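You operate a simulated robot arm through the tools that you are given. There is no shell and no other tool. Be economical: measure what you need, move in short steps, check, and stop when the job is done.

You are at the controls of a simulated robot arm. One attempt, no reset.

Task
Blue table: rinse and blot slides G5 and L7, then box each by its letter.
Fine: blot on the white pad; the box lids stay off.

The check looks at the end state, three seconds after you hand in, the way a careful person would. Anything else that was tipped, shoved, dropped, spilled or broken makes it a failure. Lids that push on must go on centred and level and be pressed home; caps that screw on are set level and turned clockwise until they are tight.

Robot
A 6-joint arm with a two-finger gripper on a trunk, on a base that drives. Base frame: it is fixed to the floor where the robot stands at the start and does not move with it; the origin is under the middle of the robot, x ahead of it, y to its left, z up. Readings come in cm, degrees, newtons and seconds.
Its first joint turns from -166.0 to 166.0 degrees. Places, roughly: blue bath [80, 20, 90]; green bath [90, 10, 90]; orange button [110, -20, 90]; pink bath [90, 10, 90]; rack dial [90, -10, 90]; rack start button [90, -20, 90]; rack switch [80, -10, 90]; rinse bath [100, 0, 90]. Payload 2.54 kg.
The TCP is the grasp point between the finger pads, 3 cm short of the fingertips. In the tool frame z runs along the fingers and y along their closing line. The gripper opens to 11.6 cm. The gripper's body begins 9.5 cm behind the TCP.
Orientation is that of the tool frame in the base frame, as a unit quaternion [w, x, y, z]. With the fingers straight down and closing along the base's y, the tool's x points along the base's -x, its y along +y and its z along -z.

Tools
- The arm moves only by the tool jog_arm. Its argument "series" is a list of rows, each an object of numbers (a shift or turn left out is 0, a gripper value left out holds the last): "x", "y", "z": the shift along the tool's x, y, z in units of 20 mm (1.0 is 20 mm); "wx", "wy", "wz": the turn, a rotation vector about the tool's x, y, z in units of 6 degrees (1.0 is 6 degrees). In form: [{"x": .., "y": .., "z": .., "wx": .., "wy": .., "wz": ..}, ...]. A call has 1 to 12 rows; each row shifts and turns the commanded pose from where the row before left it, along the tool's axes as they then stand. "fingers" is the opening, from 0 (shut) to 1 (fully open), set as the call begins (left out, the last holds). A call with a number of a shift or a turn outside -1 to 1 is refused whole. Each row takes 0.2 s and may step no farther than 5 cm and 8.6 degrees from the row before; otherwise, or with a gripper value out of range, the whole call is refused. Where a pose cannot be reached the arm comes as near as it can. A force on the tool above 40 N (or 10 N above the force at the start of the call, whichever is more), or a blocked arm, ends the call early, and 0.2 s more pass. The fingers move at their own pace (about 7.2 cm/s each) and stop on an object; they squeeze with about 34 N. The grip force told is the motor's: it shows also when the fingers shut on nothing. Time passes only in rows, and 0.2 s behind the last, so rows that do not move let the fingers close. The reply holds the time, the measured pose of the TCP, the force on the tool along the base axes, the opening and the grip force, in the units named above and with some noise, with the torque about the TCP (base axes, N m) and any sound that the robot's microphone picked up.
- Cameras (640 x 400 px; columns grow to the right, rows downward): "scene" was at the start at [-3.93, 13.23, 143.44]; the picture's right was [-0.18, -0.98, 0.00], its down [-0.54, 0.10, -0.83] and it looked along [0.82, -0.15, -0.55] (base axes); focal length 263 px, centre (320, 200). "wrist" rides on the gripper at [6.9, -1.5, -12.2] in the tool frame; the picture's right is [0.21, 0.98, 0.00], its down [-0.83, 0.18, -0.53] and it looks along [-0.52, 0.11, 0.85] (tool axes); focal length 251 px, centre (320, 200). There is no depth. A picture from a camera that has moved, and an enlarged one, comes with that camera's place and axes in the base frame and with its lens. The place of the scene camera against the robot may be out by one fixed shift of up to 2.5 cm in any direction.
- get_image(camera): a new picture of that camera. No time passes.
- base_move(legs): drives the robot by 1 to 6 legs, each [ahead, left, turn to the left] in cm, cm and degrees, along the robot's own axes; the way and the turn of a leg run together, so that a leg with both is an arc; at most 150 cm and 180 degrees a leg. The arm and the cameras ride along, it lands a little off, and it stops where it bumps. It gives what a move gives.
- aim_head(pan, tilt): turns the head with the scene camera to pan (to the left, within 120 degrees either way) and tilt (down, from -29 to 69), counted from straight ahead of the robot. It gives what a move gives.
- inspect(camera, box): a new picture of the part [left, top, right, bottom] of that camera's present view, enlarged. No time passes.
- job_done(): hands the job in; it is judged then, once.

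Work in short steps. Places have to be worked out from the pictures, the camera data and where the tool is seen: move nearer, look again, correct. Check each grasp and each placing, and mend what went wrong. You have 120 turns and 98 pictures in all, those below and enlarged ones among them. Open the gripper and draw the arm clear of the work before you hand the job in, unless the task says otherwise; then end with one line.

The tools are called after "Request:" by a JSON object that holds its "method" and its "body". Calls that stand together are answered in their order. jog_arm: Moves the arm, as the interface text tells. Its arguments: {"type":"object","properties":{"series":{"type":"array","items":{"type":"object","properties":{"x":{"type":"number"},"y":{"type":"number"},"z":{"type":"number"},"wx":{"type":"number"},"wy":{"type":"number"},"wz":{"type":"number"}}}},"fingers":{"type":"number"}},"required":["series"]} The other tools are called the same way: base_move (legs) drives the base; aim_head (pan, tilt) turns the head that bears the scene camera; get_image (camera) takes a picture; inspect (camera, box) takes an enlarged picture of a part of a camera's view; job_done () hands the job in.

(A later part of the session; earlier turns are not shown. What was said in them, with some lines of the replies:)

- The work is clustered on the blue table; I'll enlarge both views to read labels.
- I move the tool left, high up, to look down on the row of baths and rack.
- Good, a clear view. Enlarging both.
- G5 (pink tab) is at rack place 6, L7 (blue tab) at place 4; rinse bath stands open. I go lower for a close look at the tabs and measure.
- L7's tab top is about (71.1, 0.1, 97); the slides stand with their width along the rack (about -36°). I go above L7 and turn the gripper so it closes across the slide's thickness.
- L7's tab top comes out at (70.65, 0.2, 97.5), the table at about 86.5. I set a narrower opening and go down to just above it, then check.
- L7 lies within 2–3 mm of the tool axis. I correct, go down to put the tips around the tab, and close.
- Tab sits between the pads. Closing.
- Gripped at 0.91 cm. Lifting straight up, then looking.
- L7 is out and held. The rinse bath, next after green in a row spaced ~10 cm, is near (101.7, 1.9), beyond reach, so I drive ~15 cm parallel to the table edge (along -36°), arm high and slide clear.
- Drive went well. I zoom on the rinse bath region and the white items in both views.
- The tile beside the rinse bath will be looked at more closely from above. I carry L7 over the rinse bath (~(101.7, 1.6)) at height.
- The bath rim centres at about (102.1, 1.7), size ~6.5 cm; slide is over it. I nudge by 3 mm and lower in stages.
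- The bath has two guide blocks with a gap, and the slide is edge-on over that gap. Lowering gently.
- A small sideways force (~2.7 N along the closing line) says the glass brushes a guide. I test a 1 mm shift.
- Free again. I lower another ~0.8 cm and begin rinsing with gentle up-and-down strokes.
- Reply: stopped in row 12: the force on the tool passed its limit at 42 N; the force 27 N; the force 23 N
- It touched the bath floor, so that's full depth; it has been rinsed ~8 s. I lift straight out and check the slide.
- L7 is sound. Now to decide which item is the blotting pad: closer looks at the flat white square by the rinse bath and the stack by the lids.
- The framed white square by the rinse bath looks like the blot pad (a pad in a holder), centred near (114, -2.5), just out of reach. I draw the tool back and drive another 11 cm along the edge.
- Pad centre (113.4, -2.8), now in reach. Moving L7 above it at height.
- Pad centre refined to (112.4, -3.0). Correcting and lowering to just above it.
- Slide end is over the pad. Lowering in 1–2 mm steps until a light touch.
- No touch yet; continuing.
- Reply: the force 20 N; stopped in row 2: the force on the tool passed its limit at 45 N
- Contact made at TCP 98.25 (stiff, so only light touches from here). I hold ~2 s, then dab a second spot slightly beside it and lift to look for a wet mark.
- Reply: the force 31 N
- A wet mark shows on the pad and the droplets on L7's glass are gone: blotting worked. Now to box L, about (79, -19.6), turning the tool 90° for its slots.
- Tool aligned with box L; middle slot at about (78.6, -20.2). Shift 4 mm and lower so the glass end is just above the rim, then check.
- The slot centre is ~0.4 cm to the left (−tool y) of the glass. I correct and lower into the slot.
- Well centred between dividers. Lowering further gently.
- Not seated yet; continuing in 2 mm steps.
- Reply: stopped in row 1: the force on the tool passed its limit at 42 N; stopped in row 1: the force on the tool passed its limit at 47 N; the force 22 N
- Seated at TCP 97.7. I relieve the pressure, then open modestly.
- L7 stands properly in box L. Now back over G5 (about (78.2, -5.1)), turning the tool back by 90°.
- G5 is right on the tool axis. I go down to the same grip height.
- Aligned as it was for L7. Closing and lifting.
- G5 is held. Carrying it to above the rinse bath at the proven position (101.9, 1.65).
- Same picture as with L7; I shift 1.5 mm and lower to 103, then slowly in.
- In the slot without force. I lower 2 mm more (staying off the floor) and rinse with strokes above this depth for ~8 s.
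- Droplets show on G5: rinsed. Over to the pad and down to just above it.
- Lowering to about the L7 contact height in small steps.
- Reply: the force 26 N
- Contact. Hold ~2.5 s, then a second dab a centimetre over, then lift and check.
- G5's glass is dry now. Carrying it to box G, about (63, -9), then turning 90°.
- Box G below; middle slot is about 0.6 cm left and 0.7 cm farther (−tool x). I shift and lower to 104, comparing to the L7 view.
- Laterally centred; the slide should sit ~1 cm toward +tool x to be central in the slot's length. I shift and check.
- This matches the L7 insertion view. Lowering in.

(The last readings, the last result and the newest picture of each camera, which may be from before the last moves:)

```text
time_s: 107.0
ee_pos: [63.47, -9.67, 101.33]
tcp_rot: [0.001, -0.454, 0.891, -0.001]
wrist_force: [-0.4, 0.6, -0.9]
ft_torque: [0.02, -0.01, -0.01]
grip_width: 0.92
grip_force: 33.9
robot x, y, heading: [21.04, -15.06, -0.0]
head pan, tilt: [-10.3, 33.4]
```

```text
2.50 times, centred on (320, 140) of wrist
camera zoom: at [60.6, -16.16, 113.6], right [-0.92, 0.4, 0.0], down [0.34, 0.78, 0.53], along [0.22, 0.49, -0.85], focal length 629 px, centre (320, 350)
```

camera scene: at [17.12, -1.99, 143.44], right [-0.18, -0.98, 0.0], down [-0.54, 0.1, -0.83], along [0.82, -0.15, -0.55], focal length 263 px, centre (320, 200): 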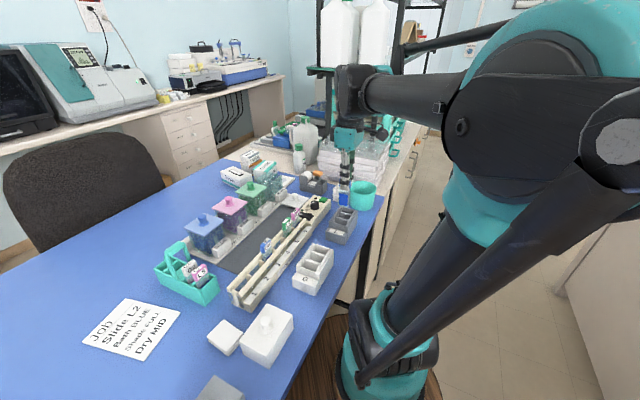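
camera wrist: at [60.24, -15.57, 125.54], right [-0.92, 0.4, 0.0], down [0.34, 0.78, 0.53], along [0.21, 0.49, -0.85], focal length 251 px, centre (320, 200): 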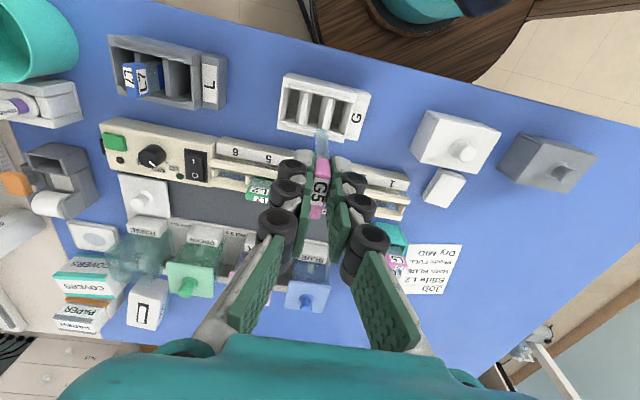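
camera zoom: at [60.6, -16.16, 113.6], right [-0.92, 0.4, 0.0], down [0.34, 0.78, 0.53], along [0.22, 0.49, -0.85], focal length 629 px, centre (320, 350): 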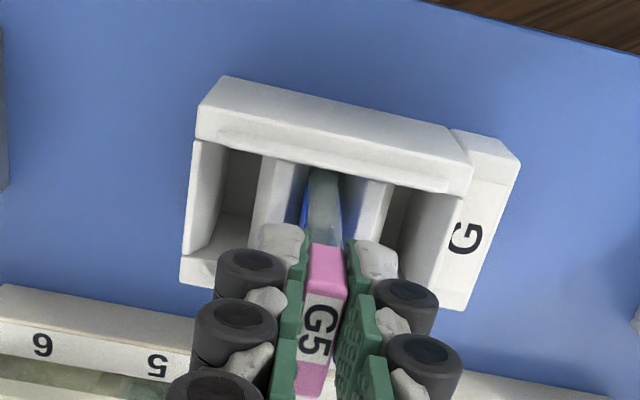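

In the slot; the edge is close to the camera-side wall, so I back off 3 mm and continue down.

Request:
{"method": "jog_arm", "body": {"series": [{"x": -0.15}, {"z": 0.25}, {"z": 0.25}, {"z": 0.25}, {"z": 0.25}]}}

Request:
{"method": "jog_arm", "body": {"series": [{"z": 0.15}, {"z": 0.15}, {"z": 0.15}]}}

```text
time_s: 108.2
ee_pos: [63.46, -9.53, 99.39]
tcp_rot: [0.001, -0.455, 0.891, -0.001]
wrist_force: [-0.3, 0.1, -0.4]
ft_torque: [-0.02, 0.02, 0.03]
grip_width: 0.87
grip_force: 33.8
robot x, y, heading: [20.86, -15.19, 0.2]
head pan, tilt: [-10.3, 33.4]
```

```text
time_s: 109.0
ee_pos: [63.5, -9.47, 98.55]
tcp_rot: [0.001, -0.454, 0.891, -0.001]
wrist_force: [0.5, -0.1, -0.5]
ft_torque: [0.0, 0.0, 0.0]
grip_width: 0.91
grip_force: 34.3
robot x, y, heading: [21.21, -15.15, 0.4]
head pan, tilt: [-10.3, 33.4]
```

Request:
{"method": "jog_arm", "body": {"series": [{"z": 0.1}, {"z": 0.1}]}}

Request:
{"method": "jog_arm", "body": {"series": [{"z": 0.06}]}}

```text
time_s: 109.6
ee_pos: [63.59, -9.44, 98.07]
tcp_rot: [0.001, -0.455, 0.891, -0.001]
wrist_force: [-0.8, 0.7, -0.9]
ft_torque: [-0.01, -0.03, -0.02]
grip_width: 0.89
grip_force: 33.7
robot x, y, heading: [21.03, -15.1, -0.2]
head pan, tilt: [-10.3, 33.4]
```

```text
time_s: 110.0
ee_pos: [63.48, -9.57, 98.1]
tcp_rot: [0.001, -0.454, 0.891, -0.002]
wrist_force: [0.3, -0.3, -0.1]
ft_torque: [-0.01, 0.03, 0.02]
grip_width: 0.9
grip_force: 33.6
robot x, y, heading: [20.98, -15.41, 0.2]
head pan, tilt: [-10.3, 33.4]
```

Request:
{"method": "jog_arm", "body": {"series": [{"z": 0.06}]}}

```text
time_s: 110.4
ee_pos: [63.75, -9.37, 97.89]
tcp_rot: [0.001, -0.454, 0.891, -0.002]
wrist_force: [0.5, -0.4, -0.4]
ft_torque: [0.02, -0.01, 0.0]
grip_width: 0.9
grip_force: 33.6
robot x, y, heading: [21.05, -15.21, 0.2]
head pan, tilt: [-10.3, 33.4]
```

Request:
{"method": "jog_arm", "body": {"series": [{"z": 0.06}]}}

```text
time_s: 110.8
ee_pos: [63.48, -9.44, 97.81]
tcp_rot: [0.0, -0.454, 0.891, -0.001]
wrist_force: [1.6, -0.3, 9.8]
ft_torque: [0.02, -0.12, 0.01]
grip_width: 0.87
grip_force: 34.1
robot x, y, heading: [21.2, -15.83, 0.2]
head pan, tilt: [-10.3, 33.4]
```

Seated on the slot floor with light force. Releasing and rising straight up.

Request:
{"method": "jog_arm", "body": {"series": [{}, {}], "fingers": 0.28}}

Request:
{"method": "jog_arm", "body": {"series": [{"z": -0.3}, {"z": -0.7}, {"z": -1}, {"z": -1}, {"z": -1}, {"z": -1}, {"z": -1}, {"z": -1}, {"z": -1}, {"z": -1}, {"z": -1}]}}

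Request:
{"method": "get_image", "body": {"camera": "wrist"}}

Request:
{"method": "inspect", "body": {"camera": "wrist", "box": [100, 40, 420, 240]}}

```text
time_s: 111.4
ee_pos: [63.47, -9.38, 97.82]
tcp_rot: [0.001, -0.454, 0.891, -0.001]
wrist_force: [0.3, 0.0, -0.4]
ft_torque: [-0.01, 0.04, -0.01]
grip_width: 3.24
grip_force: 0.0
robot x, y, heading: [20.64, -14.87, 0.0]
head pan, tilt: [-10.3, 33.4]
```

```text
time_s: 113.8
ee_pos: [63.55, -9.39, 117.82]
tcp_rot: [0.0, -0.454, 0.891, -0.002]
wrist_force: [-0.3, -0.2, 0.0]
ft_torque: [-0.01, -0.01, -0.02]
grip_width: 3.24
grip_force: 0.0
robot x, y, heading: [21.0, -15.26, 0.3]
head pan, tilt: [-10.3, 33.4]
```

```text
28 pictures are left
camera wrist: at [60.82, -15.94, 130.06], right [-0.92, 0.4, 0.0], down [0.34, 0.78, 0.53], along [0.22, 0.49, -0.85], focal length 251 px, centre (320, 200)
```

wrist: 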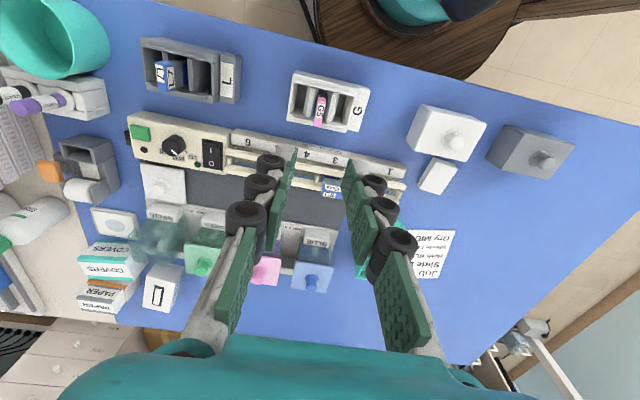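

```text
2.00 times, centred on (260, 140) of wrist
camera zoom: at [60.82, -15.94, 130.06], right [-0.92, 0.4, 0.0], down [0.34, 0.78, 0.53], along [0.22, 0.49, -0.85], focal length 503 px, centre (440, 320)
```

zoom: 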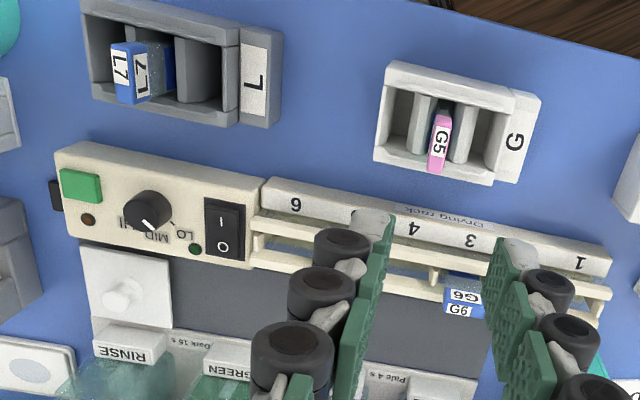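

Both slides stand in their boxes. I open the gripper, raise the arm well clear and take a final look.

Request:
{"method": "jog_arm", "body": {"series": [{"z": -1}, {"z": -1}, {"z": -1}, {"z": -1}, {"z": -1}, {"z": -1}], "fingers": 1}}

Request:
{"method": "get_image", "body": {"camera": "scene"}}

Request:
{"method": "inspect", "body": {"camera": "scene", "box": [170, 150, 390, 310]}}

```text
time_s: 115.2
ee_pos: [63.6, -9.48, 129.78]
tcp_rot: [0.001, -0.454, 0.891, -0.002]
wrist_force: [0.2, 0.3, -0.6]
ft_torque: [-0.01, 0.0, 0.01]
grip_width: 11.6
grip_force: 0.0
robot x, y, heading: [21.02, -15.17, 0.0]
head pan, tilt: [-10.3, 33.4]
```

```text
26 pictures are left
camera scene: at [17.11, -2.0, 143.44], right [-0.18, -0.98, 0.0], down [-0.54, 0.1, -0.83], along [0.82, -0.15, -0.55], focal length 263 px, centre (320, 200)
```

scene: 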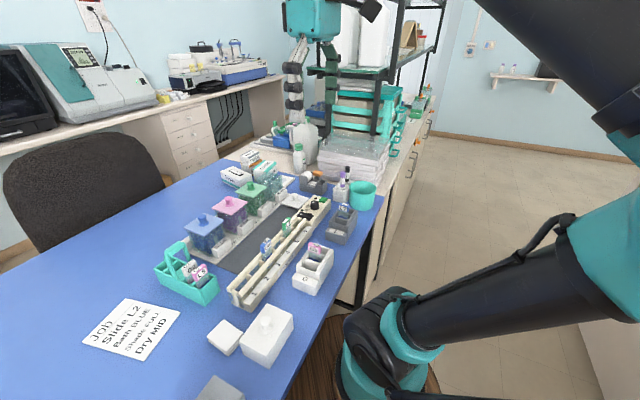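

```text
2.50 times, centred on (280, 230) of scene
camera zoom: at [17.11, -2.0, 143.44], right [-0.18, -0.98, 0.0], down [-0.54, 0.1, -0.83], along [0.82, -0.15, -0.55], focal length 657 px, centre (420, 125)
```

zoom: 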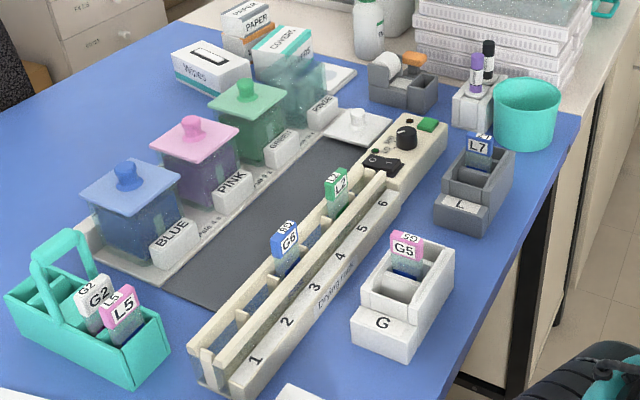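

G5 stands in box G and L7 in box L. Everything else is where it was, the lids are off, and the arm is clear. Handing in.

Request:
{"method": "job_done", "body": {}}

```text
The job is handed in.
```

Slides G5 and L7 were each rinsed for about 8 seconds and blotted dry on the white pad. G5 now stands in box G and L7 in box L, lids off; both slides touched down harder than intended at times (L7 tripped the 40 N force limit in the bath, on the pad and in the box), with no damage visible.
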